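You operate a simulated robot arm through the tools that you are given. There is no shell and no other tool. Be economical: measure what you need, move in short steps, check, and stop when the job is done.

You are at the controls of a simulated robot arm. One attempt, no reset.

## Task
Put the coin roll marked "ONE" from the top of the low table in the blue crate there and the coin roll labelled "TWO" on top of the cream cube. Turn the balance dial to 20 g. Press the almond lever two times. Take the large measuring cup and put it on the bench top before the pumps. Put two of the milk bottles from the top of the wooden table on the bench end beside the pumps. Put the price peg priced "27" from the top of the wooden table on the bench end beside the urn and the price peg priced "200" on the top of the crate stand. Any order will do. Set down upright: coin roll, large measuring cup, milk bottle, price peg.

It is judged by the outcome, as a careful person would: the job done as asked, and still so three seconds after it is handed in. It fails if anything else is knocked over, pushed out of place, dropped, spilled or broken.

## Robot
A 6-joint arm with a two-finger gripper on a trunk, on a base that drives. Base frame: it is fixed to the floor where the robot stands at the start and does not move with it; the origin is under the middle of the robot, x ahead of it, y to its left, z up; the surface under the hand at the start is at about z = 0.5. Lengths are in m, angles in degrees, forces in N, time in s.
With the tool pointing down near the work surface it reaches from about 0.14 to 0.68 m from the robot's upright axis, wherever it stands. Its first joint turns from -166.0 to 166.0 degrees. Places, roughly: almond lever [2.2, 5.7, 0.9]; balance dial [0.9, 2.6, 1]; bench end beside the pumps (25x54 cm) [2.94, 5.76, 0.84]; bench end beside the urn (25x54 cm) [2.94, 4.52, 0.84]; bench top before the pumps (24x29 cm) [3.06, 5.48, 0.84]; blue crate (36x27x17 cm) [0.8, -0.1, 0.6]; coin roll [0.75, -0.25, 0.5]; cream cube (4x4x3 cm) [0.5, 0, 0.5]; large measuring cup (8x7x22 cm) [3.1, 6.3, 0.9]; milk bottle [-0.5, 7, 1]; price peg [-0.25, 7, 1]; top of the crate stand [-1.3, 3.8, 0.5]. Payload 1.57 kg.
The TCP is the grasp point between the finger pads, 0.021 m short of the fingertips. In the tool frame z runs along the fingers and y along their closing line. Largest opening 0.07 m; the body of the gripper starts 0.05 m behind the TCP.
Orientation is told as [roll, pitch, yaw] about the base's x, y, z axes, in that order, counted from this pose: with the fingers straight down and closing along the base's y, the tool's x points along the base's -x, its y along +y and its z along -z.

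## Interface
- The arm moves only by the tool drive_tool. Its argument "moves" is a list of rows, each an object (a shift or turn left out is 0, a gripper value left out holds the last) with "gripper": the opening, from 0 (shut) to 1 (fully open); "translation": the shift along the base's x, y, z in mm, a list of three; "turn": the turn, a rotation vector about the base's x, y, z in degrees, a list of three. In form: [{"gripper": gripper, "translation": [tx, ty, tz], "turn": [ax, ay, az]}, ...]. A call has 1 to 10 rows; each row shifts and turns the commanded pose from where the row before left it. A row lasts 0.2 s, in which the tool goes at most 0.05 m and 8.6 degrees; a call with a longer step from one row to the next is refused whole, and so is a gripper value outside its range. Where a pose cannot be reached the arm comes as near as it can. A force on the tool above 40 N (or 10 N above the force at the start of the call, whichever is more), or a blocked arm, ends the call early, and 0.2 s more pass. Each finger halts on what it meets, pressing with about 30 N; the grip force reading is that of the motor and also rises with nothing between the fingers. The clock runs only during rows and for 0.2 s after the last one: add rows that do not move to give the fingers time. It gives the time, the measured TCP pose, the force on the tool (base axes), the opening and the grip force at its end, in the units of the frame above (readings bear some noise), with the torque about the TCP (base axes, N m) and any sound that the robot's microphone picked up.
- Cameras (640 x 400 px; columns grow to the right, rows downward): "scene" is now at [0.0033, 0.1153, 1.4714]; the picture's right is [-0.55, -0.84, 0.00], its down [-0.68, 0.44, -0.58] and it looks along [0.49, -0.32, -0.81] (base axes); focal length 288 px, centre (320, 200). "wrist" rides on the gripper at [0.079, 0.004, -0.081] in the tool frame; the picture's right is [-0.05, 1.00, 0.00], its down [-0.67, -0.04, -0.75] and it looks along [-0.74, -0.04, 0.67] (tool axes); focal length 256 px, centre (320, 200). There is no depth. A picture from a camera that has moved, and an enlarged one, comes with that camera's place and axes in the base frame and with its lens.
- get_image(camera): a new picture of that camera. The clock stands still meanwhile.
- steer(legs): drives the robot by 1 to 6 legs, each [ahead, left, turn to the left] in m, m and degrees, along the robot's own axes; the way and the turn of a leg run together, so that a leg with both is an arc; at most 1.5 m and 180 degrees a leg. The arm and the cameras ride along, it lands a little off, and it stops where it bumps. It gives what a move gives.
- pan_tilt(pan, tilt): turns the head with the scene camera to pan (to the left, within 155 degrees either way) and tilt (down, from -29 to 69), counted from straight ahead of the robot. It gives what a move gives.
- close_up(camera, box): a new picture of the part [left, top, right, bottom] of that camera's present view, enlarged. The clock stands still meanwhile.
- sign_off(): hands the job in; it is judged then, once.

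Work in short steps. Places have to be worked out from the pictures, the camera data and where the tool is seen: move nearer, look again, correct. Check each grasp and each placing, and mend what went wrong. You have 483 turns and 228 pictures in all, those below and enlarged ones among them. Open the gripper and draw the arm clear of the work before you hand the job in, unless the task says otherwise; then end with one line.

The tools are called after ">>>" as name(argument=value, ...) on one line, values as JSON. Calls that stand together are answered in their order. drive_tool: Moves the arm, as the interface text tells. Its arguments: {"type":"object","properties":{"moves":{"type":"array","items":{"type":"object","properties":{"gripper":{"type":"number"},"translation":{"type":"array","items":{"type":"number"}},"turn":{"type":"array","items":{"type":"number"}}}}}},"required":["moves"]} The other tools are called the same way: steer (legs) drives the base; pan_tilt (pan, tilt) turns the head that bears the scene camera; get_image (camera) takes a picture; close_up (camera, box) takes an enlarged picture of a part of a camera's view; sign_off () hands the job in.

At the start:

```text
clock: 0.0
tcp_pos: [0.3724, -0.1526, 0.8481]
tcp_rot: [0.0, 0.0, 0.0]
contact_force: [-0.2, -0.2, -0.5]
torque: [-0.01, 0.03, -0.01]
grip_width: 0.07
finger_force: 0.0
robot x, y, heading: [-0.0011, -0.0022, -0.0]
head pan, tilt: [-33.1, 54.4]
```

scene: 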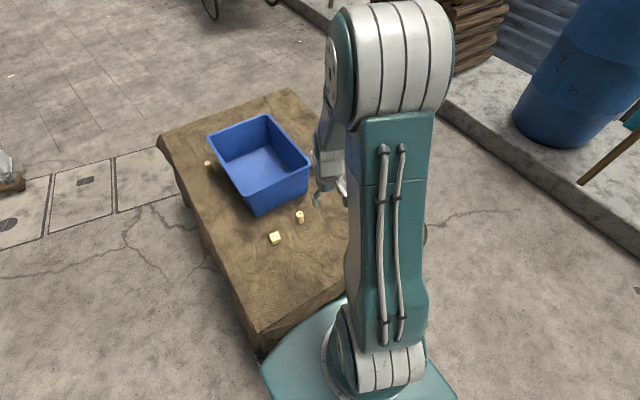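
wrist: 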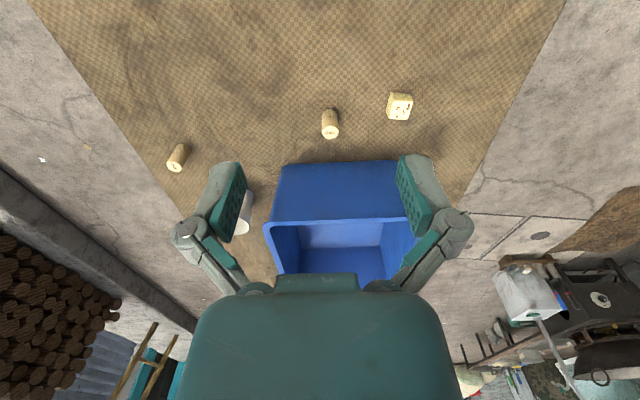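

I'll start by enlarging both views to read the labels on the coin rolls.

>>> close_up(camera="wrist", box=[140, 70, 440, 250])

>>> close_up(camera="scene", box=[180, 90, 360, 270])

```text
2.13 times, centred on (290, 160) of wrist
camera zoom: at [0.2918, -0.149, 0.9306], right [0.05, 1.0, 0.0], down [0.67, -0.04, 0.74], along [0.74, -0.04, -0.67], focal length 546 px, centre (384, 285)
```

zoom: 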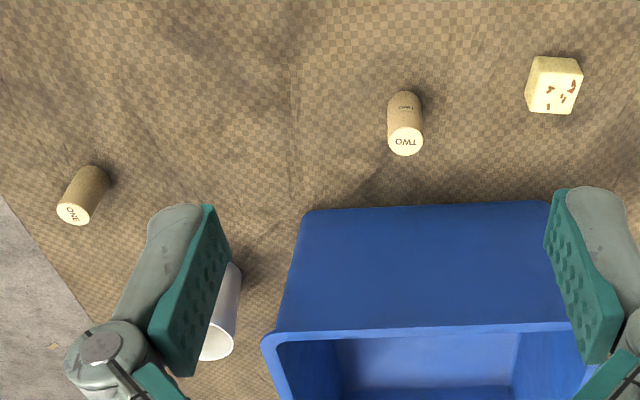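

```text
2.22 times, centred on (270, 180) of scene
camera zoom: at [0.0033, 0.1153, 1.4714], right [-0.55, -0.84, 0.0], down [-0.68, 0.44, -0.58], along [0.49, -0.32, -0.81], focal length 640 px, centre (431, 244)
```

zoom: 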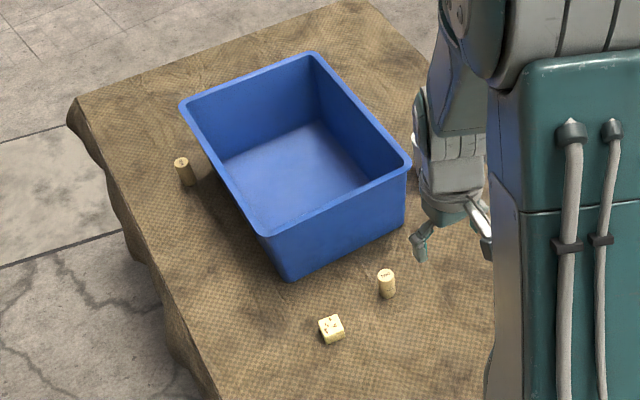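

The enlarged wrist view shows ONE at about (0.60, -0.45), TWO at about (0.533, -0.143) and the cube at about (0.518, -0.026). An unlabelled third roll stands left of the crate. I move above TWO with the gripper open and look again.

>>> drive_tool(moves=[{"gripper": 1, "translation": [25, 1.6, -37]}, {"translation": [25, 1.6, -37]}, {"translation": [25, 1.6, -37]}, {"translation": [25, 1.6, -37]}, {"translation": [25, 1.6, -37]}, {"translation": [0, 0, 0]}])

>>> get_image(camera="wrist")

```text
clock: 1.4
tcp_pos: [0.4951, -0.1452, 0.6639]
tcp_rot: [0.0, 0.1, -0.1]
contact_force: [0.2, -0.4, 0.4]
torque: [0.01, 0.01, 0.03]
grip_width: 0.07
finger_force: 0.1
robot x, y, heading: [0.0012, 0.0006, -0.0]
head pan, tilt: [-33.1, 54.4]
```

```text
223 pictures are left
camera wrist: at [0.4157, -0.1415, 0.7454], right [0.05, 1.0, 0.0], down [0.67, -0.04, 0.74], along [0.74, -0.04, -0.67], focal length 256 px, centre (320, 200)
```

wrist: 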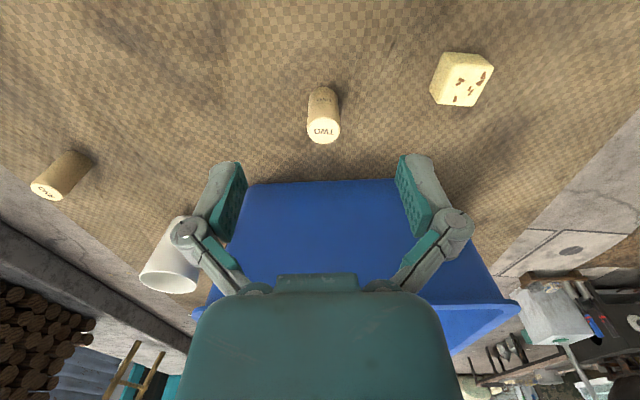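

TWO stands at about (0.533, -0.1445) with its top near z = 0.56. I enlarge the cube and roll to fix the cube's position.

>>> close_up(camera="wrist", box=[290, 30, 510, 167])

```text
2.91 times, centred on (400, 98) of wrist
camera zoom: at [0.4157, -0.1415, 0.7454], right [0.05, 1.0, 0.0], down [0.67, -0.04, 0.74], along [0.74, -0.04, -0.67], focal length 745 px, centre (87, 495)
```

zoom: 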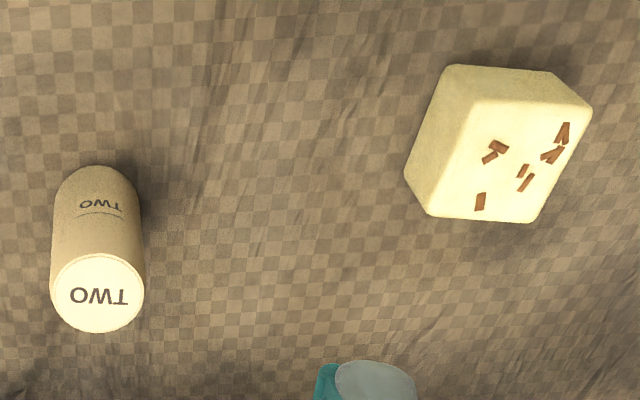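

TWO measures about 27 mm across and 57 mm tall, centred at (0.536, -0.1445). The cube top centre is at (0.516, -0.025, 0.53). I centre over TWO, descend and close.

>>> drive_tool(moves=[{"translation": [41, 1, 0]}, {"translation": [0, 0, -45]}, {"translation": [0, 0, -45]}, {"translation": [0, 0, -42]}, {"translation": [0, 0, 0]}, {"gripper": 0.3}, {"gripper": 0.3}, {"gripper": 0.3}])

>>> get_image(camera="wrist")

```text
clock: 3.2
tcp_pos: [0.5381, -0.145, 0.5327]
tcp_rot: [0.0, 0.1, 0.0]
contact_force: [0.6, 0.7, 3.4]
torque: [-0.03, -0.07, 0.02]
grip_width: 0.0281
finger_force: 30.1
robot x, y, heading: [0.0008, 0.0009, 0.1]
head pan, tilt: [-33.1, 54.4]
```

```text
221 pictures are left
camera wrist: at [0.4575, -0.1409, 0.6144], right [0.05, 1.0, 0.0], down [0.67, -0.04, 0.74], along [0.74, -0.04, -0.67], focal length 256 px, centre (320, 200)
```

wrist: 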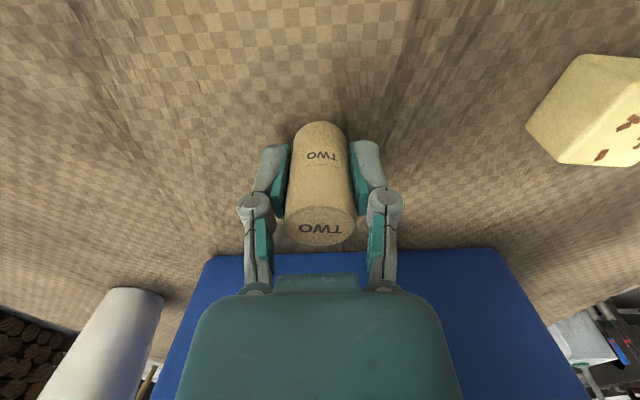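

TWO is gripped at 28 mm. I lift it, carry it over the cube and look before lowering.

>>> drive_tool(moves=[{"translation": [0, 0, 35]}, {"translation": [0, 0, 35]}, {"translation": [-7, 40, 0]}, {"translation": [-7, 40, 0]}, {"translation": [-7, 40, 0]}, {"translation": [0, 0, 0]}])

>>> get_image(camera="wrist")

>>> close_up(camera="scene", box=[240, 170, 360, 260])

```text
clock: 4.6
tcp_pos: [0.5157, -0.0254, 0.6026]
tcp_rot: [0.0, 0.0, 0.0]
contact_force: [-0.5, 0.0, -0.5]
torque: [0.03, 0.03, 0.0]
grip_width: 0.0283
finger_force: 29.8
robot x, y, heading: [-0.0011, 0.0023, 0.0]
head pan, tilt: [-33.1, 54.4]
```

```text
220 pictures are left
camera wrist: at [0.4359, -0.0198, 0.6838], right [0.05, 1.0, 0.0], down [0.67, -0.04, 0.74], along [0.74, -0.04, -0.67], focal length 256 px, centre (320, 200)
```

wrist: 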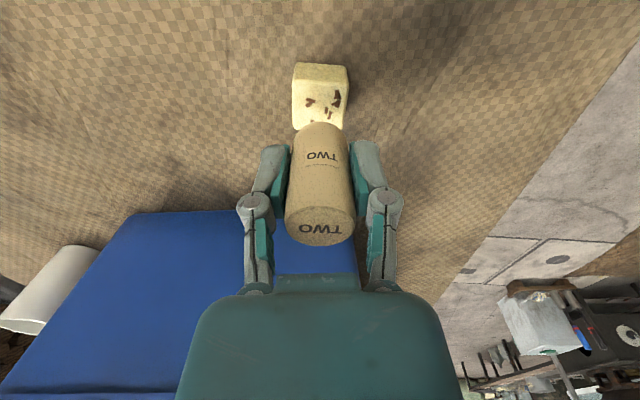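

```text
4.44 times, centred on (300, 215) of scene
camera zoom: at [0.0044, 0.1157, 1.4714], right [-0.55, -0.84, 0.0], down [-0.68, 0.44, -0.58], along [0.49, -0.32, -0.81], focal length 1280 px, centre (409, 133)
```

zoom: 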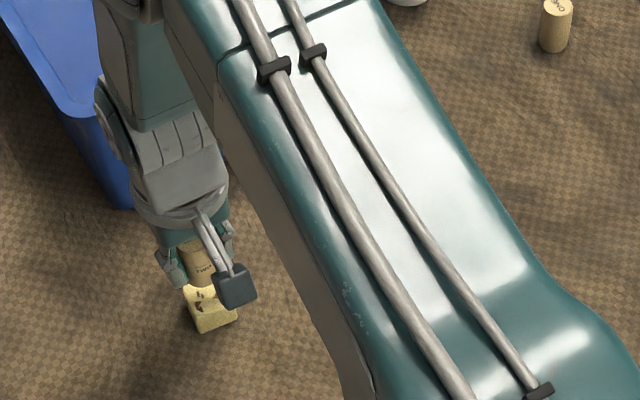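

The cube's top is centred near (0.5177, -0.0235), so I shift about 2 mm in x and 1 mm in y. Then I lower to just above contact.

>>> drive_tool(moves=[{"translation": [2, 1, 0]}, {"translation": [0, 0, -25]}, {"translation": [0, 0, -12]}, {"translation": [0, 0, 0]}])

>>> get_image(camera="wrist")

>>> close_up(camera="scene", box=[255, 205, 315, 245])

```text
clock: 5.6
tcp_pos: [0.5189, -0.0222, 0.5642]
tcp_rot: [0.0, 0.1, 0.0]
contact_force: [0.5, 0.6, -2.8]
torque: [0.01, -0.01, -0.02]
grip_width: 0.0281
finger_force: 30.1
robot x, y, heading: [0.0004, -0.0017, 0.1]
head pan, tilt: [-33.1, 54.4]
```

```text
218 pictures are left
camera wrist: at [0.4387, -0.0182, 0.6461], right [0.05, 1.0, 0.0], down [0.67, -0.04, 0.74], along [0.74, -0.04, -0.67], focal length 256 px, centre (320, 200)
```

wrist: 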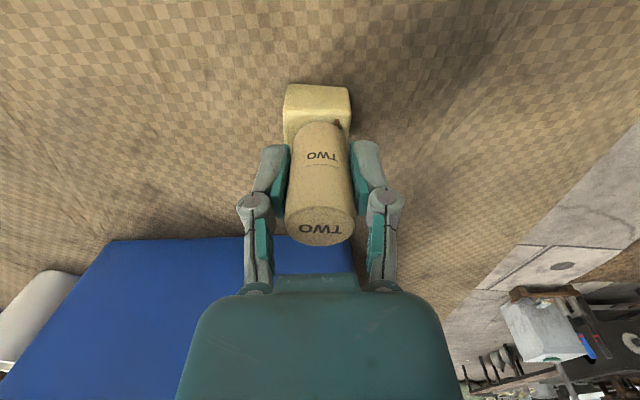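

```text
10.00 times, centred on (285, 225) of scene
camera zoom: at [0.0044, 0.116, 1.4714], right [-0.55, -0.84, 0.0], down [-0.68, 0.44, -0.58], along [0.49, -0.32, -0.81], focal length 2881 px, centre (670, -50)
```

zoom: 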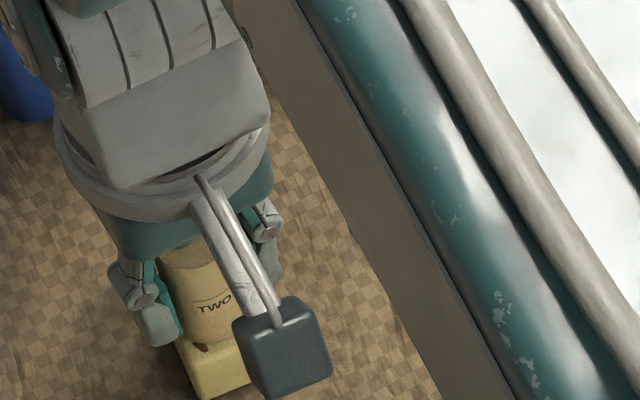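

The roll appears about 2–3 mm too far in +x. I shift it back slightly and lower to contact.

>>> drive_tool(moves=[{"translation": [-2.5, -1, 0]}, {"translation": [0, 0, -1.5]}, {"translation": [0, 0, -1]}, {"translation": [0, 0, 0]}])

```text
clock: 6.6
tcp_pos: [0.5163, -0.0238, 0.5626]
tcp_rot: [0.0, -0.1, 0.0]
contact_force: [-2.7, 0.4, 6.6]
torque: [0.0, 0.07, -0.01]
grip_width: 0.0281
finger_force: 30.0
robot x, y, heading: [0.0025, -0.0026, -0.0]
head pan, tilt: [-33.1, 54.4]
```

Contact is felt at 6.6 N upward. I open and rise slowly.

>>> drive_tool(moves=[{"gripper": 0.5}, {"gripper": 0.7}, {"gripper": 0.9}, {"gripper": 1.0}, {"translation": [0, 0, 30]}, {"translation": [0, 0, 45]}, {"translation": [0, 0, 45]}, {"translation": [0, 0, 0]}])

>>> get_image(camera="wrist")

```text
clock: 8.4
tcp_pos: [0.5152, -0.0235, 0.6827]
tcp_rot: [-0.1, 0.1, 0.0]
contact_force: [-0.7, 0.1, 0.2]
torque: [-0.02, -0.01, 0.01]
grip_width: 0.07
finger_force: 0.0
robot x, y, heading: [-0.0012, -0.003, -0.2]
head pan, tilt: [-33.1, 54.4]
```

```text
216 pictures are left
camera wrist: at [0.4354, -0.0201, 0.7639], right [0.05, 1.0, 0.0], down [0.67, -0.04, 0.74], along [0.74, -0.04, -0.67], focal length 256 px, centre (320, 200)
```

wrist: 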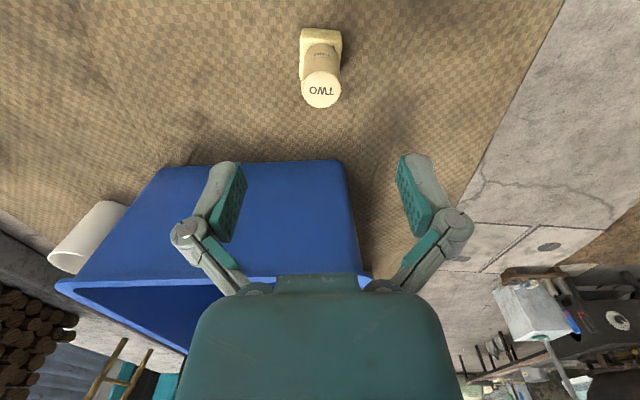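

TWO stands on the cube. ONE is about 0.75 m off, so I raise and retract the arm a little, then drive sideways 0.22 m to the right.

>>> drive_tool(moves=[{"translation": [-20, 0, 40]}, {"translation": [-20, 0, 40]}, {"translation": [-20, -10, 0]}, {"translation": [-20, -40, 0]}])

>>> steer(legs=[[0, -0.22, 0]])

>>> get_image(camera="wrist")

>>> get_image(camera="scene")

```text
clock: 9.4
tcp_pos: [0.4364, -0.0739, 0.7623]
tcp_rot: [0.1, 0.1, 0.0]
contact_force: [-0.5, -0.6, 0.3]
torque: [-0.02, 0.0, 0.0]
grip_width: 0.0698
finger_force: 0.0
robot x, y, heading: [-0.0015, 0.0004, -0.1]
head pan, tilt: [-33.1, 54.4]
```

```text
clock: 11.1
tcp_pos: [0.4329, -0.2941, 0.7642]
tcp_rot: [-0.1, 0.0, -0.1]
contact_force: [-0.6, 1.1, 0.6]
torque: [-0.02, 0.0, -0.01]
grip_width: 0.07
finger_force: 0.0
robot x, y, heading: [0.0012, -0.2238, 0.1]
head pan, tilt: [-33.1, 54.4]
```

```text
215 pictures are left
camera wrist: at [0.3528, -0.2896, 0.8456], right [0.05, 1.0, 0.0], down [0.67, -0.03, 0.74], along [0.74, -0.04, -0.67], focal length 256 px, centre (320, 200)
```

wrist: 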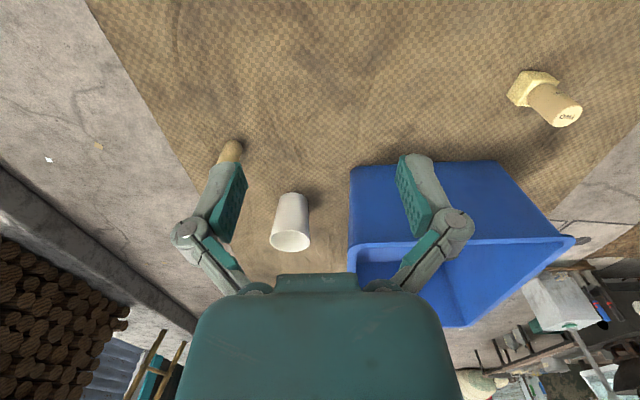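

```text
214 pictures are left
camera scene: at [-0.0002, -0.0918, 1.4717], right [-0.55, -0.84, 0.01], down [-0.68, 0.44, -0.59], along [0.49, -0.33, -0.81], focal length 288 px, centre (320, 200)
```

scene: 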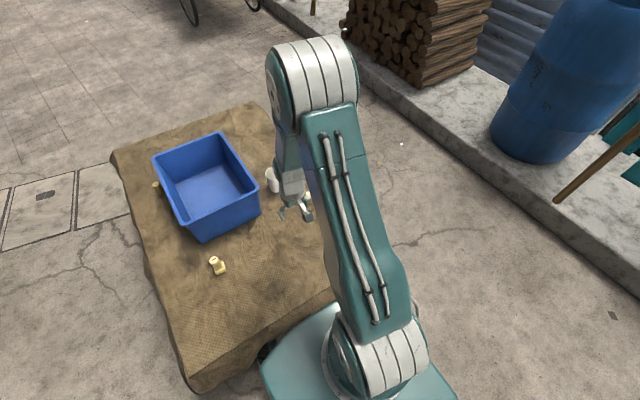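

Now ONE is partly hidden by the left finger near (0.60, -0.45). I move the tool toward it while staying high.

>>> drive_tool(moves=[{"translation": [23, -31, -17]}, {"translation": [23, -31, -17]}, {"translation": [23, -31, -17]}, {"translation": [23, -31, -17]}, {"translation": [23, -31, -17]}, {"translation": [0, 0, 0]}])

>>> get_image(camera="wrist")

```text
clock: 12.5
tcp_pos: [0.5474, -0.4552, 0.6774]
tcp_rot: [0.5, 0.0, -0.1]
contact_force: [-0.3, -0.3, 0.6]
torque: [0.01, 0.05, 0.01]
grip_width: 0.07
finger_force: 0.1
robot x, y, heading: [-0.0037, -0.2189, 0.1]
head pan, tilt: [-33.1, 54.4]
```

```text
213 pictures are left
camera wrist: at [0.4668, -0.4512, 0.7601], right [0.05, 1.0, 0.01], down [0.67, -0.04, 0.74], along [0.74, -0.04, -0.67], focal length 256 px, centre (320, 200)
```

wrist: 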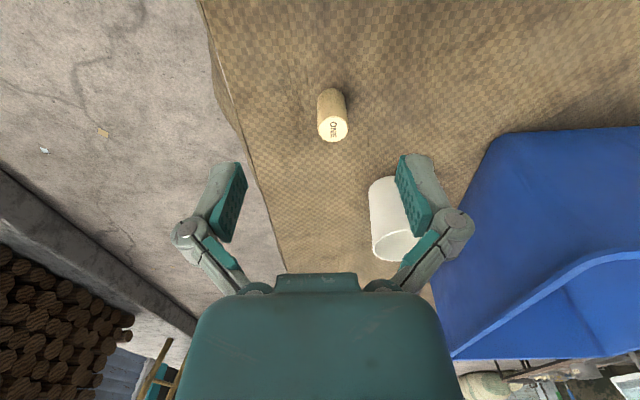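

ONE is at (0.595, -0.4475). I centre over it, lower and grip.

>>> drive_tool(moves=[{"translation": [46, 7, 0]}, {"translation": [2, 1, -45]}, {"translation": [0, 0, -45]}, {"translation": [0, 0, -45]}, {"translation": [0, 0, -12]}, {"translation": [0, 0, 0]}, {"gripper": 0.3}, {"gripper": 0.3}, {"gripper": 0.3}])

>>> get_image(camera="wrist")

```text
clock: 14.5
tcp_pos: [0.5958, -0.447, 0.5309]
tcp_rot: [0.3, -0.2, -0.1]
contact_force: [2.7, -0.1, 7.4]
torque: [-0.04, -0.09, 0.03]
grip_width: 0.0283
finger_force: 29.6
robot x, y, heading: [-0.0094, -0.2212, -0.2]
head pan, tilt: [-33.1, 54.4]
```

```text
212 pictures are left
camera wrist: at [0.5157, -0.4441, 0.6134], right [0.05, 1.0, 0.01], down [0.66, -0.04, 0.75], along [0.74, -0.04, -0.67], focal length 256 px, centre (320, 200)
```

wrist: 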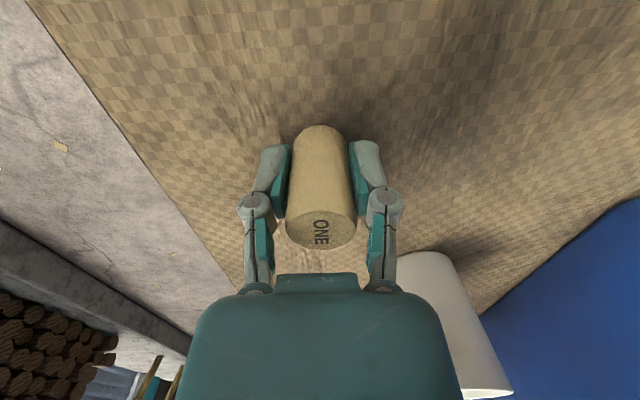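

ONE is gripped. I lift it straight up clear of the crate rim, retract toward the trunk and look left along the route.

>>> drive_tool(moves=[{"translation": [0, 0, 45]}, {"translation": [0, 0, 45]}, {"translation": [0, 0, 45]}, {"translation": [0, 0, 45]}, {"translation": [0, 0, 45]}, {"translation": [0, 0, 45]}, {"translation": [-35, 30, 0]}, {"translation": [-35, 30, 0]}, {"translation": [-35, 30, 0]}, {"translation": [-35, 30, 0]}])

>>> pan_tilt(pan=35, tilt=35)

>>> get_image(camera="scene")

```text
clock: 16.7
tcp_pos: [0.4535, -0.3279, 0.8005]
tcp_rot: [0.4, 0.0, -0.1]
contact_force: [-1.0, 1.3, -0.7]
torque: [0.01, 0.03, 0.0]
grip_width: 0.0277
finger_force: 29.8
robot x, y, heading: [-0.0003, -0.2206, -0.2]
head pan, tilt: [-33.1, 54.4]
```

```text
clock: 18.1
tcp_pos: [0.4546, -0.3286, 0.8011]
tcp_rot: [0.5, 0.0, -0.1]
contact_force: [0.4, -0.7, -0.4]
torque: [0.01, -0.02, -0.02]
grip_width: 0.0281
finger_force: 30.3
robot x, y, heading: [-0.0048, -0.224, -0.2]
head pan, tilt: [35.0, 35.0]
```

```text
211 pictures are left
camera scene: at [0.0105, -0.0027, 1.4983], right [0.57, -0.82, 0.01], down [-0.47, -0.34, -0.82], along [0.67, 0.46, -0.58], focal length 288 px, centre (320, 200)
```

scene: 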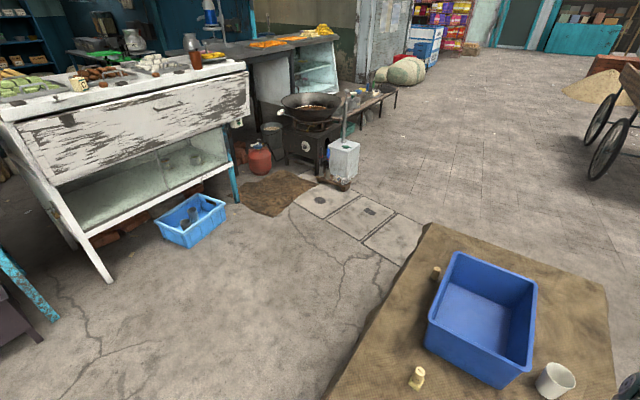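

The floor left of the table is clear. I drive back, left, ahead and turn right to face the crate's long side, carrying ONE high.

>>> steer(legs=[[-0.15, 0, 0], [0, 0.76, 0], [0.97, 0, 0], [0, 0, -90]])

>>> pan_tilt(pan=20, tilt=50)

>>> get_image(camera="scene")

>>> get_image(camera="wrist")

```text
clock: 31.7
tcp_pos: [0.6952, 0.0897, 0.7986]
tcp_rot: [0.4, 0.0, -91.1]
contact_force: [-0.7, 0.8, -1.5]
torque: [0.03, -0.04, 0.02]
grip_width: 0.0279
finger_force: 29.6
robot x, y, heading: [0.8092, 0.5448, -90.9]
head pan, tilt: [35.0, 35.0]
```

```text
clock: 32.4
tcp_pos: [0.6949, 0.0902, 0.8]
tcp_rot: [0.5, 0.0, -91.1]
contact_force: [0.4, -0.4, -1.6]
torque: [0.0, 0.01, 0.02]
grip_width: 0.0281
finger_force: 30.0
robot x, y, heading: [0.809, 0.5471, -91.1]
head pan, tilt: [20.0, 50.0]
```

```text
210 pictures are left
camera scene: at [0.9906, 0.5297, 1.4772], right [-0.95, -0.33, 0.0], down [-0.25, 0.72, -0.64], along [0.21, -0.61, -0.77], focal length 288 px, centre (320, 200)
```

scene: 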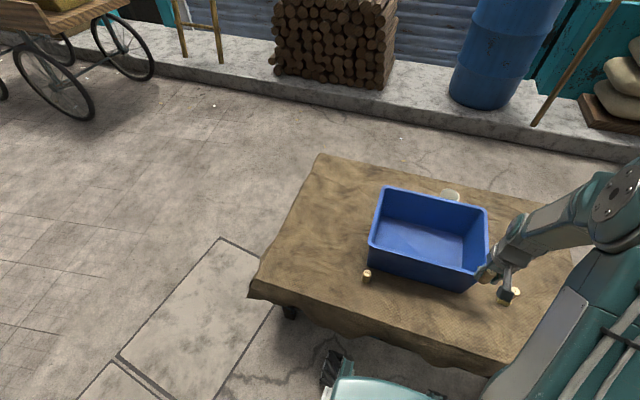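

```text
209 pictures are left
camera wrist: at [0.699, 0.1686, 0.8814], right [1.0, -0.07, 0.01], down [-0.05, -0.67, 0.74], along [-0.05, -0.74, -0.67], focal length 256 px, centre (320, 200)
```

wrist: 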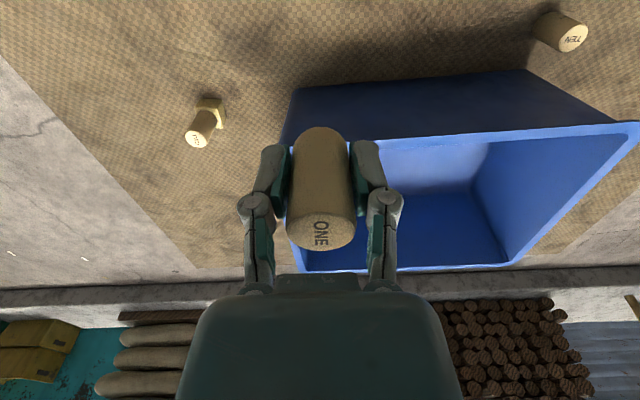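

The third roll is TEN, so it stays. I drive ahead 6 cm and move the tool over the middle of the crate, staying above the rim.

>>> steer(legs=[[0.06, 0, 0]])

>>> drive_tool(moves=[{"translation": [30, -38, 0]}, {"translation": [30, -38, 0]}, {"translation": [30, -38, 0]}, {"translation": [30, -38, 0]}, {"translation": [5, -8, 0]}, {"translation": [0, 0, -35]}, {"translation": [0, 0, 0]}])

>>> get_image(camera="wrist")

>>> get_image(camera="scene")

```text
clock: 33.4
tcp_pos: [0.6949, 0.0315, 0.7995]
tcp_rot: [0.4, 0.0, -91.1]
contact_force: [0.2, -1.4, -1.4]
torque: [0.04, -0.02, -0.02]
grip_width: 0.0284
finger_force: 30.2
robot x, y, heading: [0.8059, 0.4874, -91.1]
head pan, tilt: [20.0, 50.0]
```

```text
clock: 35.0
tcp_pos: [0.8204, -0.1297, 0.765]
tcp_rot: [0.3, 0.0, -91.2]
contact_force: [0.7, 0.1, -1.4]
torque: [-0.04, 0.04, -0.01]
grip_width: 0.0281
finger_force: 30.1
robot x, y, heading: [0.8059, 0.4853, -91.0]
head pan, tilt: [20.0, 50.0]
```

```text
208 pictures are left
camera wrist: at [0.8235, -0.0498, 0.8469], right [1.0, -0.07, 0.01], down [-0.05, -0.67, 0.74], along [-0.05, -0.74, -0.67], focal length 256 px, centre (320, 200)
```

wrist: 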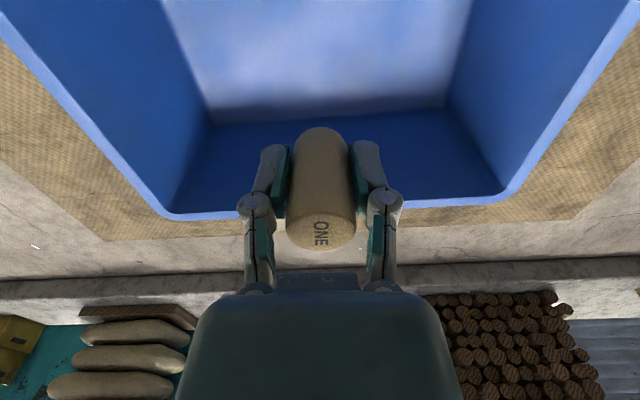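

```text
207 pictures are left
camera scene: at [0.9902, 0.4699, 1.477], right [-0.95, -0.32, 0.0], down [-0.25, 0.73, -0.64], along [0.21, -0.61, -0.77], focal length 288 px, centre (320, 200)
```

scene: 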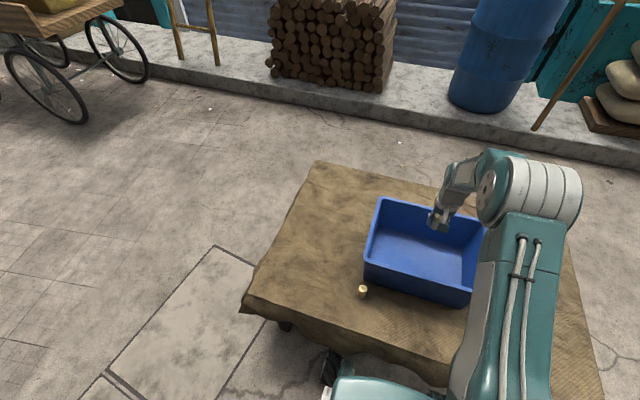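

The tool is centred in the crate. I lower to just above the floor of the crate.

>>> drive_tool(moves=[{"translation": [0, 0, -45]}, {"translation": [0, 0, -45]}, {"translation": [0, 0, -45]}, {"translation": [0, 0, -45]}, {"translation": [0, 0, -35]}, {"translation": [0, 0, 0]}])

>>> get_image(camera="wrist")

```text
clock: 36.4
tcp_pos: [0.8181, -0.1297, 0.5488]
tcp_rot: [0.3, -0.1, -91.0]
contact_force: [-0.2, -0.3, -1.8]
torque: [0.04, 0.0, 0.01]
grip_width: 0.0282
finger_force: 29.8
robot x, y, heading: [0.8071, 0.4838, -91.3]
head pan, tilt: [20.0, 50.0]
```

```text
206 pictures are left
camera wrist: at [0.8225, -0.0503, 0.6308], right [1.0, -0.07, 0.01], down [-0.05, -0.67, 0.74], along [-0.05, -0.74, -0.67], focal length 256 px, centre (320, 200)
```

wrist: 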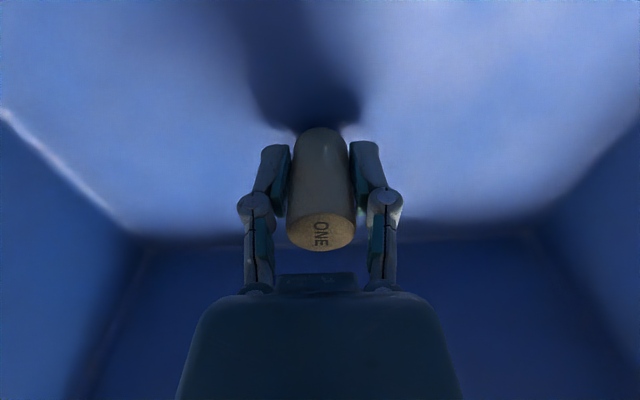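

Nearly at the floor; I lower in 3 mm steps until contact.

>>> drive_tool(moves=[{"translation": [0, 0, -4]}, {"translation": [0, 0, -3]}, {"translation": [0, 0, -3]}, {"translation": [0, 0, 0]}])

```text
clock: 37.4
tcp_pos: [0.8178, -0.1289, 0.5391]
tcp_rot: [0.5, 0.1, -91.1]
contact_force: [0.3, 0.6, -1.1]
torque: [-0.02, 0.02, 0.02]
grip_width: 0.0282
finger_force: 29.9
robot x, y, heading: [0.8059, 0.4858, -91.1]
head pan, tilt: [20.0, 50.0]
```

No contact yet; I continue in 2 mm steps.

>>> drive_tool(moves=[{"translation": [0, 0, -2]}, {"translation": [0, 0, -2]}, {"translation": [0, 0, 0]}])

```text
clock: 38.2
tcp_pos: [0.8196, -0.1295, 0.5371]
tcp_rot: [0.4, -0.2, -91.1]
contact_force: [0.1, 5.8, 25.9]
torque: [0.11, 0.0, 0.03]
grip_width: 0.0284
finger_force: 30.0
robot x, y, heading: [0.8076, 0.4896, -90.8]
head pan, tilt: [20.0, 50.0]
```

Firm contact; I ease up 1 mm, open, and rise out of the crate.

>>> drive_tool(moves=[{"translation": [0, 0, 1.5]}, {"gripper": 0.5}, {"gripper": 0.7}, {"gripper": 0.9}, {"gripper": 0.9}, {"translation": [0, 0, 30]}, {"translation": [0, 0, 45]}, {"translation": [0, 0, 45]}, {"translation": [0, 0, 45]}, {"translation": [0, 0, 45]}])

>>> get_image(camera="wrist")

```text
clock: 40.4
tcp_pos: [0.8177, -0.1276, 0.7477]
tcp_rot: [0.4, 0.1, -91.2]
contact_force: [0.3, -0.6, -0.9]
torque: [-0.02, 0.02, -0.03]
grip_width: 0.0634
finger_force: 0.0
robot x, y, heading: [0.8078, 0.49, -91.1]
head pan, tilt: [20.0, 50.0]
```

```text
205 pictures are left
camera wrist: at [0.8227, -0.0491, 0.8296], right [1.0, -0.07, 0.01], down [-0.05, -0.67, 0.74], along [-0.05, -0.74, -0.67], focal length 256 px, centre (320, 200)
```

wrist: 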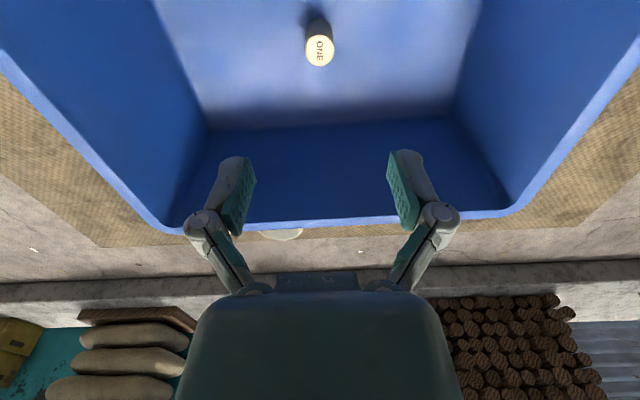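

ONE stands upright in the crate. I raise and retract the arm, then back off and turn to face the stall with the balance.

>>> drive_tool(moves=[{"translation": [0, 0, 45]}, {"translation": [0, 0, 45]}, {"translation": [0, 20, 40]}, {"translation": [0, 45, 0]}, {"translation": [0, 45, 0]}, {"translation": [0, 45, 0]}, {"translation": [0, 45, 0]}])

>>> steer(legs=[[-0.35, 0, 0], [0, 0, 180]])

>>> pan_tilt(pan=0, tilt=25)

>>> get_image(camera="scene")

```text
clock: 42.0
tcp_pos: [0.8189, 0.0714, 0.8788]
tcp_rot: [0.4, 0.1, -91.1]
contact_force: [-0.5, -1.3, 0.6]
torque: [0.0, 0.01, 0.02]
grip_width: 0.0632
finger_force: 0.0
robot x, y, heading: [0.8073, 0.4856, -91.1]
head pan, tilt: [20.0, 50.0]
```

```text
clock: 51.6
tcp_pos: [0.8075, 1.2519, 0.8783]
tcp_rot: [0.3, 0.0, 88.3]
contact_force: [-0.9, 0.2, -0.4]
torque: [0.01, 0.01, 0.01]
grip_width: 0.0629
finger_force: 0.1
robot x, y, heading: [0.816, 0.8357, 88.3]
head pan, tilt: [20.0, 50.0]
```

```text
clock: 52.5
tcp_pos: [0.8084, 1.2527, 0.8788]
tcp_rot: [0.4, -0.1, 88.2]
contact_force: [0.5, -0.2, -0.8]
torque: [-0.04, 0.01, 0.0]
grip_width: 0.063
finger_force: 0.0
robot x, y, heading: [0.8186, 0.8341, 88.3]
head pan, tilt: [0.0, 25.0]
```

```text
204 pictures are left
camera scene: at [0.6619, 0.8761, 1.5145], right [1.0, -0.03, 0.0], down [-0.01, -0.42, -0.91], along [0.03, 0.91, -0.42], focal length 288 px, centre (320, 200)
```

scene: 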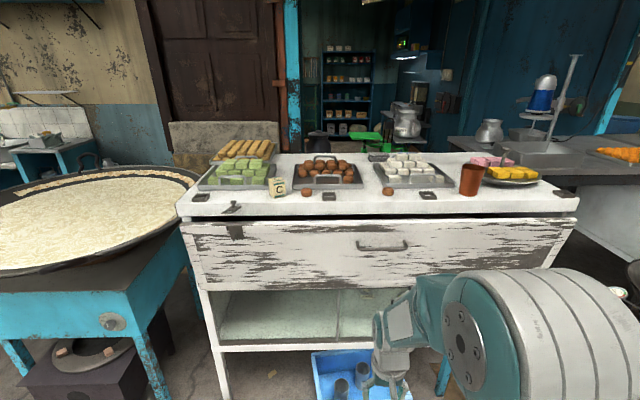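

I enlarge the stall top to find the balance and its dial.

>>> close_up(camera="scene", box=[180, 110, 420, 260])

>>> close_up(camera="scene", box=[380, 110, 620, 260])

```text
2.67 times, centred on (300, 185) of scene
camera zoom: at [0.6619, 0.8761, 1.5145], right [1.0, -0.03, 0.0], down [-0.01, -0.42, -0.91], along [0.03, 0.91, -0.42], focal length 768 px, centre (373, 240)
```

zoom: 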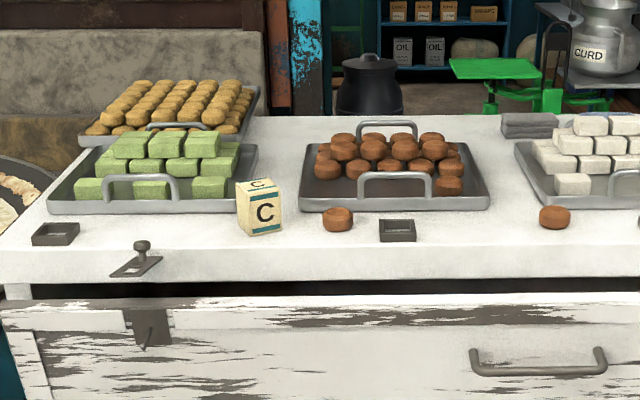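

```text
2.67 times, centred on (500, 185) of scene
camera zoom: at [0.6619, 0.8761, 1.5145], right [1.0, -0.03, 0.0], down [-0.01, -0.42, -0.91], along [0.03, 0.91, -0.42], focal length 768 px, centre (-160, 240)
```

zoom: 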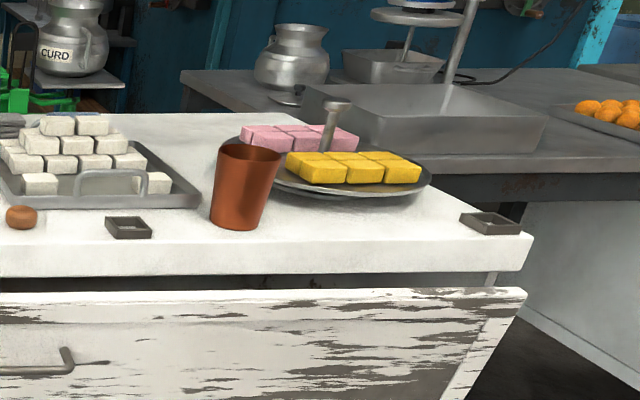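

The green balance stands behind the stall, so I need a route to its far side. I look left and right.

>>> pan_tilt(pan=60, tilt=20)

>>> get_image(camera="scene")

>>> pan_tilt(pan=-50, tilt=20)

>>> get_image(camera="scene")

```text
clock: 53.8
tcp_pos: [0.8081, 1.2523, 0.8788]
tcp_rot: [0.5, -0.1, 88.3]
contact_force: [0.6, 0.5, -0.1]
torque: [0.01, 0.02, -0.01]
grip_width: 0.0631
finger_force: 0.0
robot x, y, heading: [0.8157, 0.84, 88.0]
head pan, tilt: [60.0, 20.0]
```

```text
201 pictures are left
camera scene: at [0.58, 0.833, 1.5226], right [0.53, 0.85, 0.0], down [0.29, -0.18, -0.94], along [-0.8, 0.49, -0.34], focal length 288 px, centre (320, 200)
```

scene: 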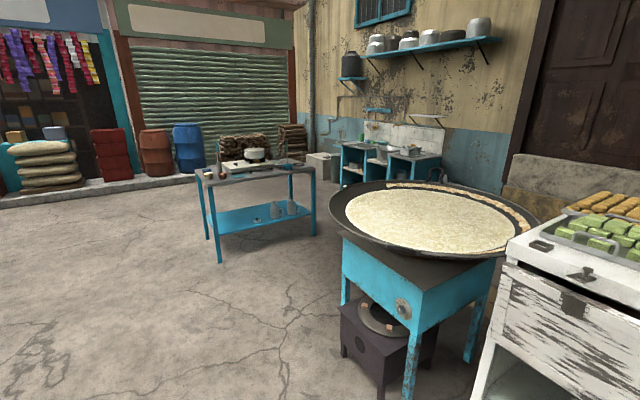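

```text
clock: 55.7
tcp_pos: [0.8096, 1.252, 0.8774]
tcp_rot: [0.4, 0.1, 88.3]
contact_force: [-0.3, -0.6, 0.3]
torque: [0.03, 0.0, 0.0]
grip_width: 0.063
finger_force: 0.1
robot x, y, heading: [0.8172, 0.8357, 88.4]
head pan, tilt: [-50.0, 20.0]
```

```text
200 pictures are left
camera scene: at [0.7323, 0.8418, 1.5227], right [0.62, -0.78, 0.0], down [-0.27, -0.21, -0.94], along [0.74, 0.58, -0.34], focal length 288 px, centre (320, 200)
```

scene: 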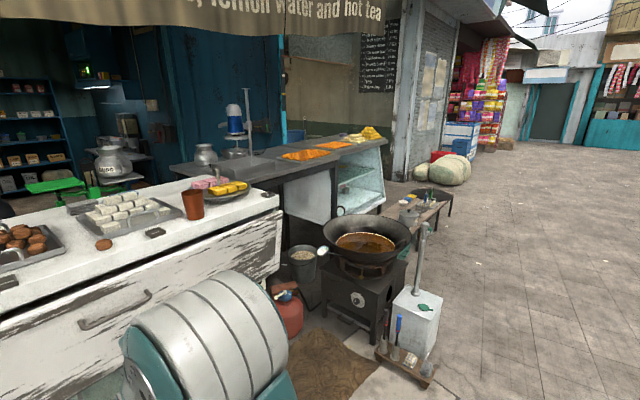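

The stall looks like an island that can be rounded on the left, between the wok cart (x > -1.0) and the small blue table (x < -2.0). I drive to about (-1.48, 1.6) and look again.

>>> steer(legs=[[0, 1.5, 0], [0, 0.8, 0], [0.5, 0, 0]])

>>> pan_tilt(pan=0, tilt=25)

>>> get_image(camera="scene")

>>> pan_tilt(pan=-50, tilt=25)

>>> get_image(camera="scene")

```text
clock: 69.5
tcp_pos: [-1.4787, 1.8223, 0.8773]
tcp_rot: [0.4, 0.0, 88.7]
contact_force: [0.5, -0.2, -0.1]
torque: [-0.02, 0.0, -0.03]
grip_width: 0.0632
finger_force: 0.1
robot x, y, heading: [-1.4691, 1.4026, 88.5]
head pan, tilt: [-50.0, 20.0]
```

```text
clock: 70.7
tcp_pos: [-1.4794, 1.8228, 0.8778]
tcp_rot: [0.4, 0.0, 88.7]
contact_force: [0.2, 0.0, 0.2]
torque: [-0.03, 0.0, 0.01]
grip_width: 0.0627
finger_force: 0.1
robot x, y, heading: [-1.4692, 1.4054, 88.5]
head pan, tilt: [0.0, 25.0]
```

```text
199 pictures are left
camera scene: at [-1.6226, 1.4448, 1.5146], right [1.0, -0.02, 0.0], down [-0.01, -0.42, -0.91], along [0.02, 0.91, -0.42], focal length 288 px, centre (320, 200)
```

scene: 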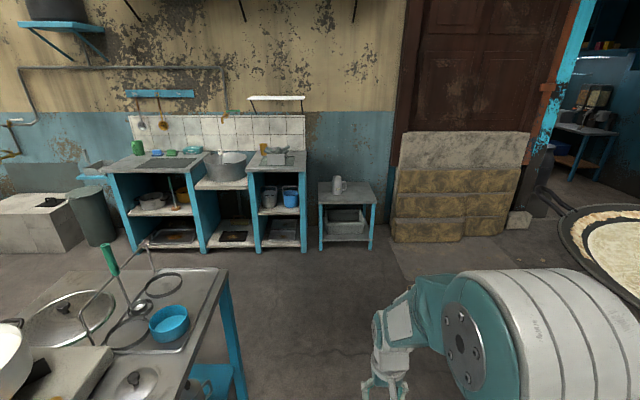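

```text
clock: 71.9
tcp_pos: [-1.4781, 1.8226, 0.8779]
tcp_rot: [0.5, 0.0, 88.7]
contact_force: [0.6, 0.6, 0.1]
torque: [0.0, 0.01, 0.02]
grip_width: 0.0626
finger_force: 0.1
robot x, y, heading: [-1.4719, 1.4027, 88.7]
head pan, tilt: [-50.0, 25.0]
```

```text
198 pictures are left
camera scene: at [-1.5529, 1.4103, 1.5146], right [0.63, -0.78, 0.0], down [-0.33, -0.27, -0.91], along [0.71, 0.57, -0.42], focal length 288 px, centre (320, 200)
```

scene: 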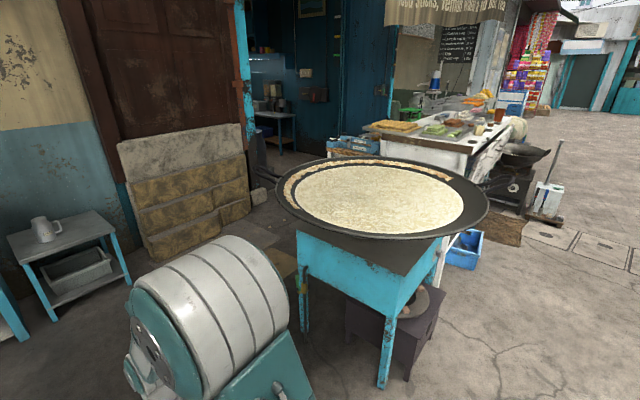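

The small stand with a mug at (-1.34, 3.75) is the crate stand. The corridor behind the wok and stall is about y 2.75–3.75, so I drive north to y ≈ 3.2, turn east and look.

>>> steer(legs=[[0, -0.06, 0], [1.5, 0, 0], [0.25, 0, 0], [0, 0, -88]])

>>> pan_tilt(pan=0, tilt=25)

>>> get_image(camera="scene")

```text
clock: 85.0
tcp_pos: [-0.9653, 3.1858, 0.8779]
tcp_rot: [0.5, 0.0, 2.3]
contact_force: [-1.3, 0.5, -0.9]
torque: [-0.03, 0.01, 0.02]
grip_width: 0.0631
finger_force: 0.0
robot x, y, heading: [-1.3771, 3.1475, 2.2]
head pan, tilt: [-50.0, 25.0]
```

```text
clock: 86.2
tcp_pos: [-0.9652, 3.1852, 0.8775]
tcp_rot: [0.4, -0.1, 2.2]
contact_force: [0.4, 1.1, -0.4]
torque: [0.02, 0.01, 0.01]
grip_width: 0.0629
finger_force: 0.0
robot x, y, heading: [-1.3803, 3.1472, 2.3]
head pan, tilt: [0.0, 25.0]
```

```text
197 pictures are left
camera scene: at [-1.3511, 3.3071, 1.5145], right [0.04, -1.0, 0.0], down [-0.42, -0.02, -0.91], along [0.91, 0.04, -0.42], focal length 288 px, centre (320, 200)
```

scene: 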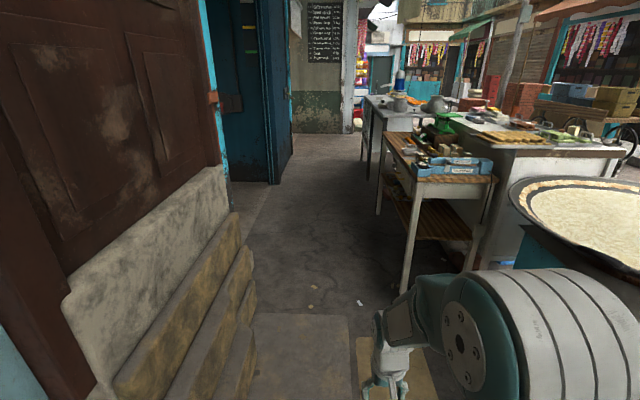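

The balance sits on a narrow wooden table (front edge y ≈ 2.75, top z ≈ 0.88) facing this corridor. I raise the arm and drive there.

>>> drive_tool(moves=[{"translation": [-15, 0, 45]}, {"translation": [-15, 0, 45]}, {"translation": [-15, 0, 45]}, {"translation": [-15, 0, 45]}, {"translation": [-15, 0, 45]}, {"translation": [0, 0, 45]}, {"translation": [0, 0, 40]}])

>>> steer(legs=[[1.2, 0, 0], [1.05, 0, 0], [0, 0, -92]])

>>> pan_tilt(pan=0, tilt=35)

>>> get_image(camera="scene")

>>> get_image(camera="wrist")

```text
clock: 87.8
tcp_pos: [-1.0395, 3.1859, 1.1897]
tcp_rot: [0.4, 0.1, 2.4]
contact_force: [1.1, -0.6, 0.1]
torque: [0.04, -0.05, 0.02]
grip_width: 0.0629
finger_force: 0.2
robot x, y, heading: [-1.3773, 3.1513, 2.4]
head pan, tilt: [0.0, 25.0]
```

```text
clock: 102.8
tcp_pos: [0.892, 2.9079, 1.1891]
tcp_rot: [0.4, 0.0, -89.7]
contact_force: [0.5, -0.1, -0.1]
torque: [0.01, 0.0, 0.0]
grip_width: 0.063
finger_force: 0.0
robot x, y, heading: [0.8676, 3.2473, -89.6]
head pan, tilt: [0.0, 25.0]
```

```text
clock: 103.5
tcp_pos: [0.8916, 2.9081, 1.1882]
tcp_rot: [0.4, 0.0, -89.8]
contact_force: [0.2, -0.7, -0.2]
torque: [-0.01, -0.03, 0.0]
grip_width: 0.0634
finger_force: 0.1
robot x, y, heading: [0.8692, 3.251, -89.9]
head pan, tilt: [0.0, 35.0]
```

```text
196 pictures are left
camera scene: at [1.0248, 3.2227, 1.4989], right [-1.0, -0.01, 0.0], down [0.0, 0.57, -0.82], along [0.0, -0.82, -0.57], focal length 288 px, centre (320, 200)
```

scene: 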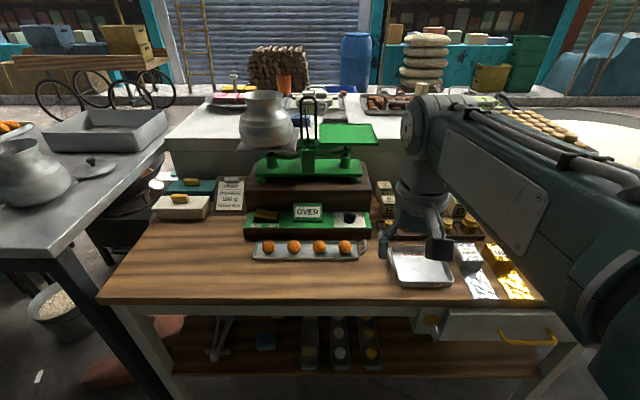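

```text
195 pictures are left
camera wrist: at [0.8953, 2.9872, 1.2708], right [1.0, -0.05, 0.01], down [-0.04, -0.67, 0.74], along [-0.03, -0.74, -0.67], focal length 256 px, centre (320, 200)
```

wrist: 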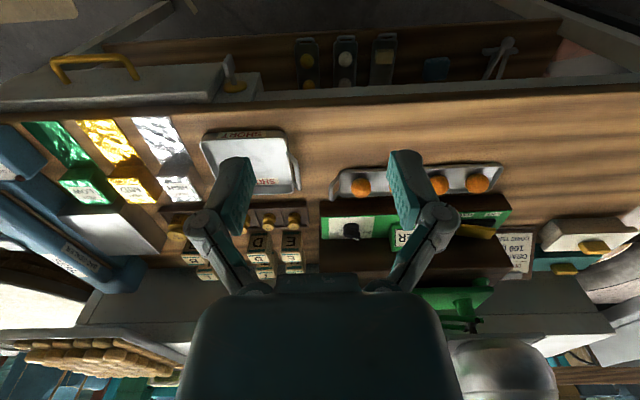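

The dial seems to be on the green front panel of the balance. I enlarge it.

>>> close_up(camera="scene", box=[230, 140, 390, 270])

>>> close_up(camera="wrist", box=[300, 180, 540, 290])

```text
3.08 times, centred on (310, 205) of scene
camera zoom: at [1.0248, 3.2227, 1.4989], right [-1.0, -0.01, 0.0], down [0.0, 0.57, -0.82], along [0.0, -0.82, -0.57], focal length 886 px, centre (351, 185)
```

zoom: 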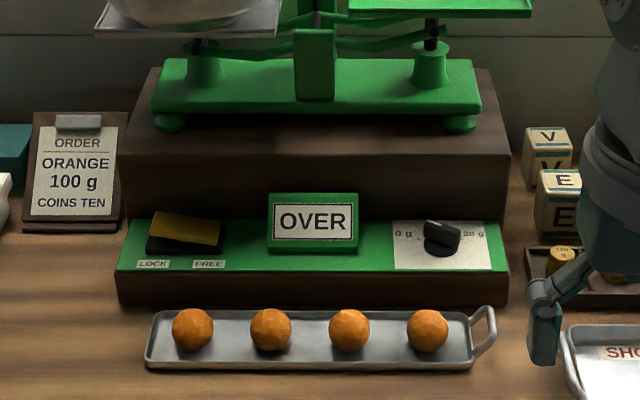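

```text
2.67 times, centred on (420, 235) of wrist
camera zoom: at [0.8953, 2.9872, 1.2708], right [1.0, -0.05, 0.01], down [-0.04, -0.67, 0.74], along [-0.03, -0.74, -0.67], focal length 683 px, centre (53, 107)
```

zoom: 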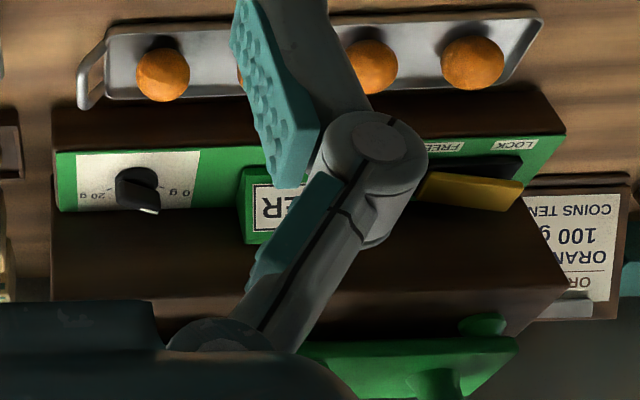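

I zoom in tight on the knob to see its pointer and scale.

>>> close_up(camera="scene", box=[322, 190, 362, 215])

>>> close_up(camera="wrist", box=[320, 205, 390, 250])

```text
16.00 times, centred on (342, 202) of scene
camera zoom: at [1.0248, 3.2227, 1.4989], right [-1.0, -0.01, 0.0], down [0.0, 0.57, -0.82], along [0.0, -0.82, -0.57], focal length 4610 px, centre (-32, 160)
```

zoom: 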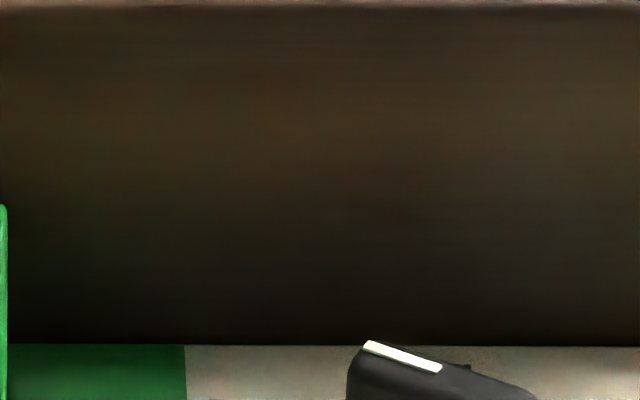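

```text
8.89 times, centred on (355, 228) of wrist
camera zoom: at [0.8953, 2.9872, 1.2708], right [1.0, -0.05, 0.01], down [-0.04, -0.67, 0.74], along [-0.03, -0.74, -0.67], focal length 2276 px, centre (9, -44)
```

zoom: 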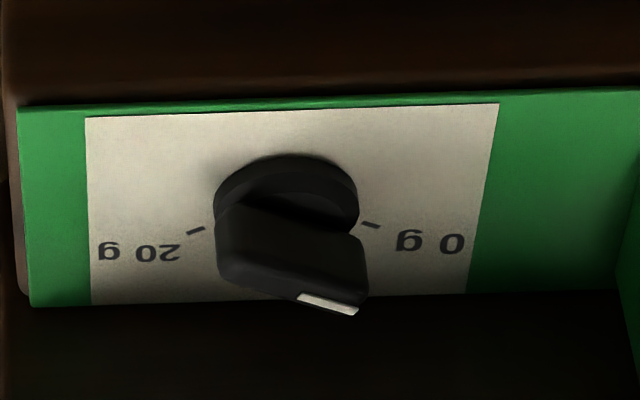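

The knob is near (0.94, 2.55, 0.95), with 0 g at its upper left and 20 g at its upper right as the operator sees it. I bring the wrist camera nearer, staying in front of the pans.

>>> drive_tool(moves=[{"gripper": 0.6, "translation": [16, -40, -20]}, {"translation": [16, -40, -20]}, {"translation": [16, -40, -25]}, {"translation": [0, -30, -25]}, {"translation": [0, 0, 0]}])

>>> get_image(camera="wrist")

>>> get_image(camera="scene")

```text
clock: 104.7
tcp_pos: [0.9405, 2.7572, 1.0995]
tcp_rot: [0.4, 0.0, -89.7]
contact_force: [-0.3, -1.4, -0.8]
torque: [0.01, -0.01, -0.02]
grip_width: 0.0419
finger_force: 0.0
robot x, y, heading: [0.867, 3.2449, -89.6]
head pan, tilt: [0.0, 35.0]
```

```text
190 pictures are left
camera wrist: at [0.9439, 2.8363, 1.1806], right [1.0, -0.05, 0.01], down [-0.04, -0.67, 0.74], along [-0.03, -0.74, -0.67], focal length 256 px, centre (320, 200)
```

wrist: 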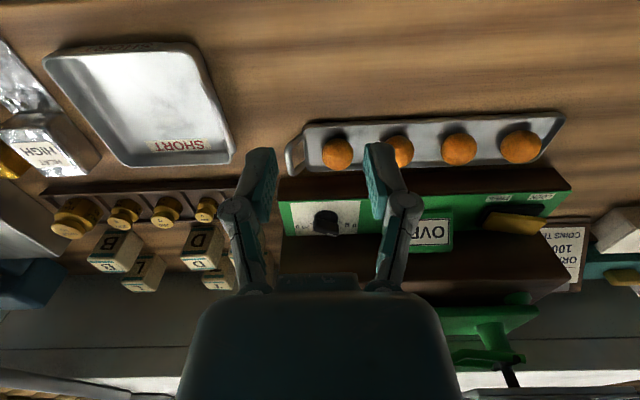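

```text
189 pictures are left
camera scene: at [1.0251, 3.2217, 1.4988], right [-1.0, -0.01, 0.0], down [0.0, 0.57, -0.82], along [0.0, -0.82, -0.57], focal length 288 px, centre (320, 200)
```

scene: 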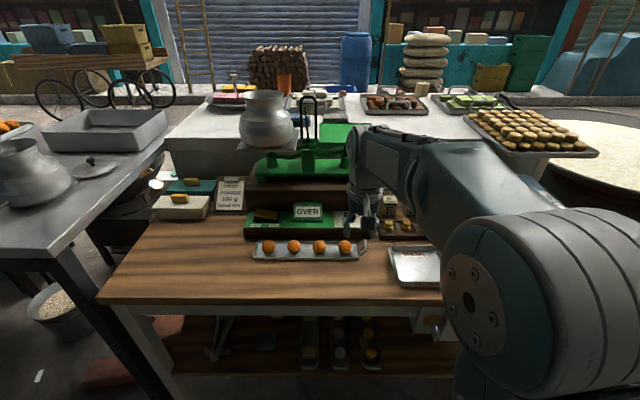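

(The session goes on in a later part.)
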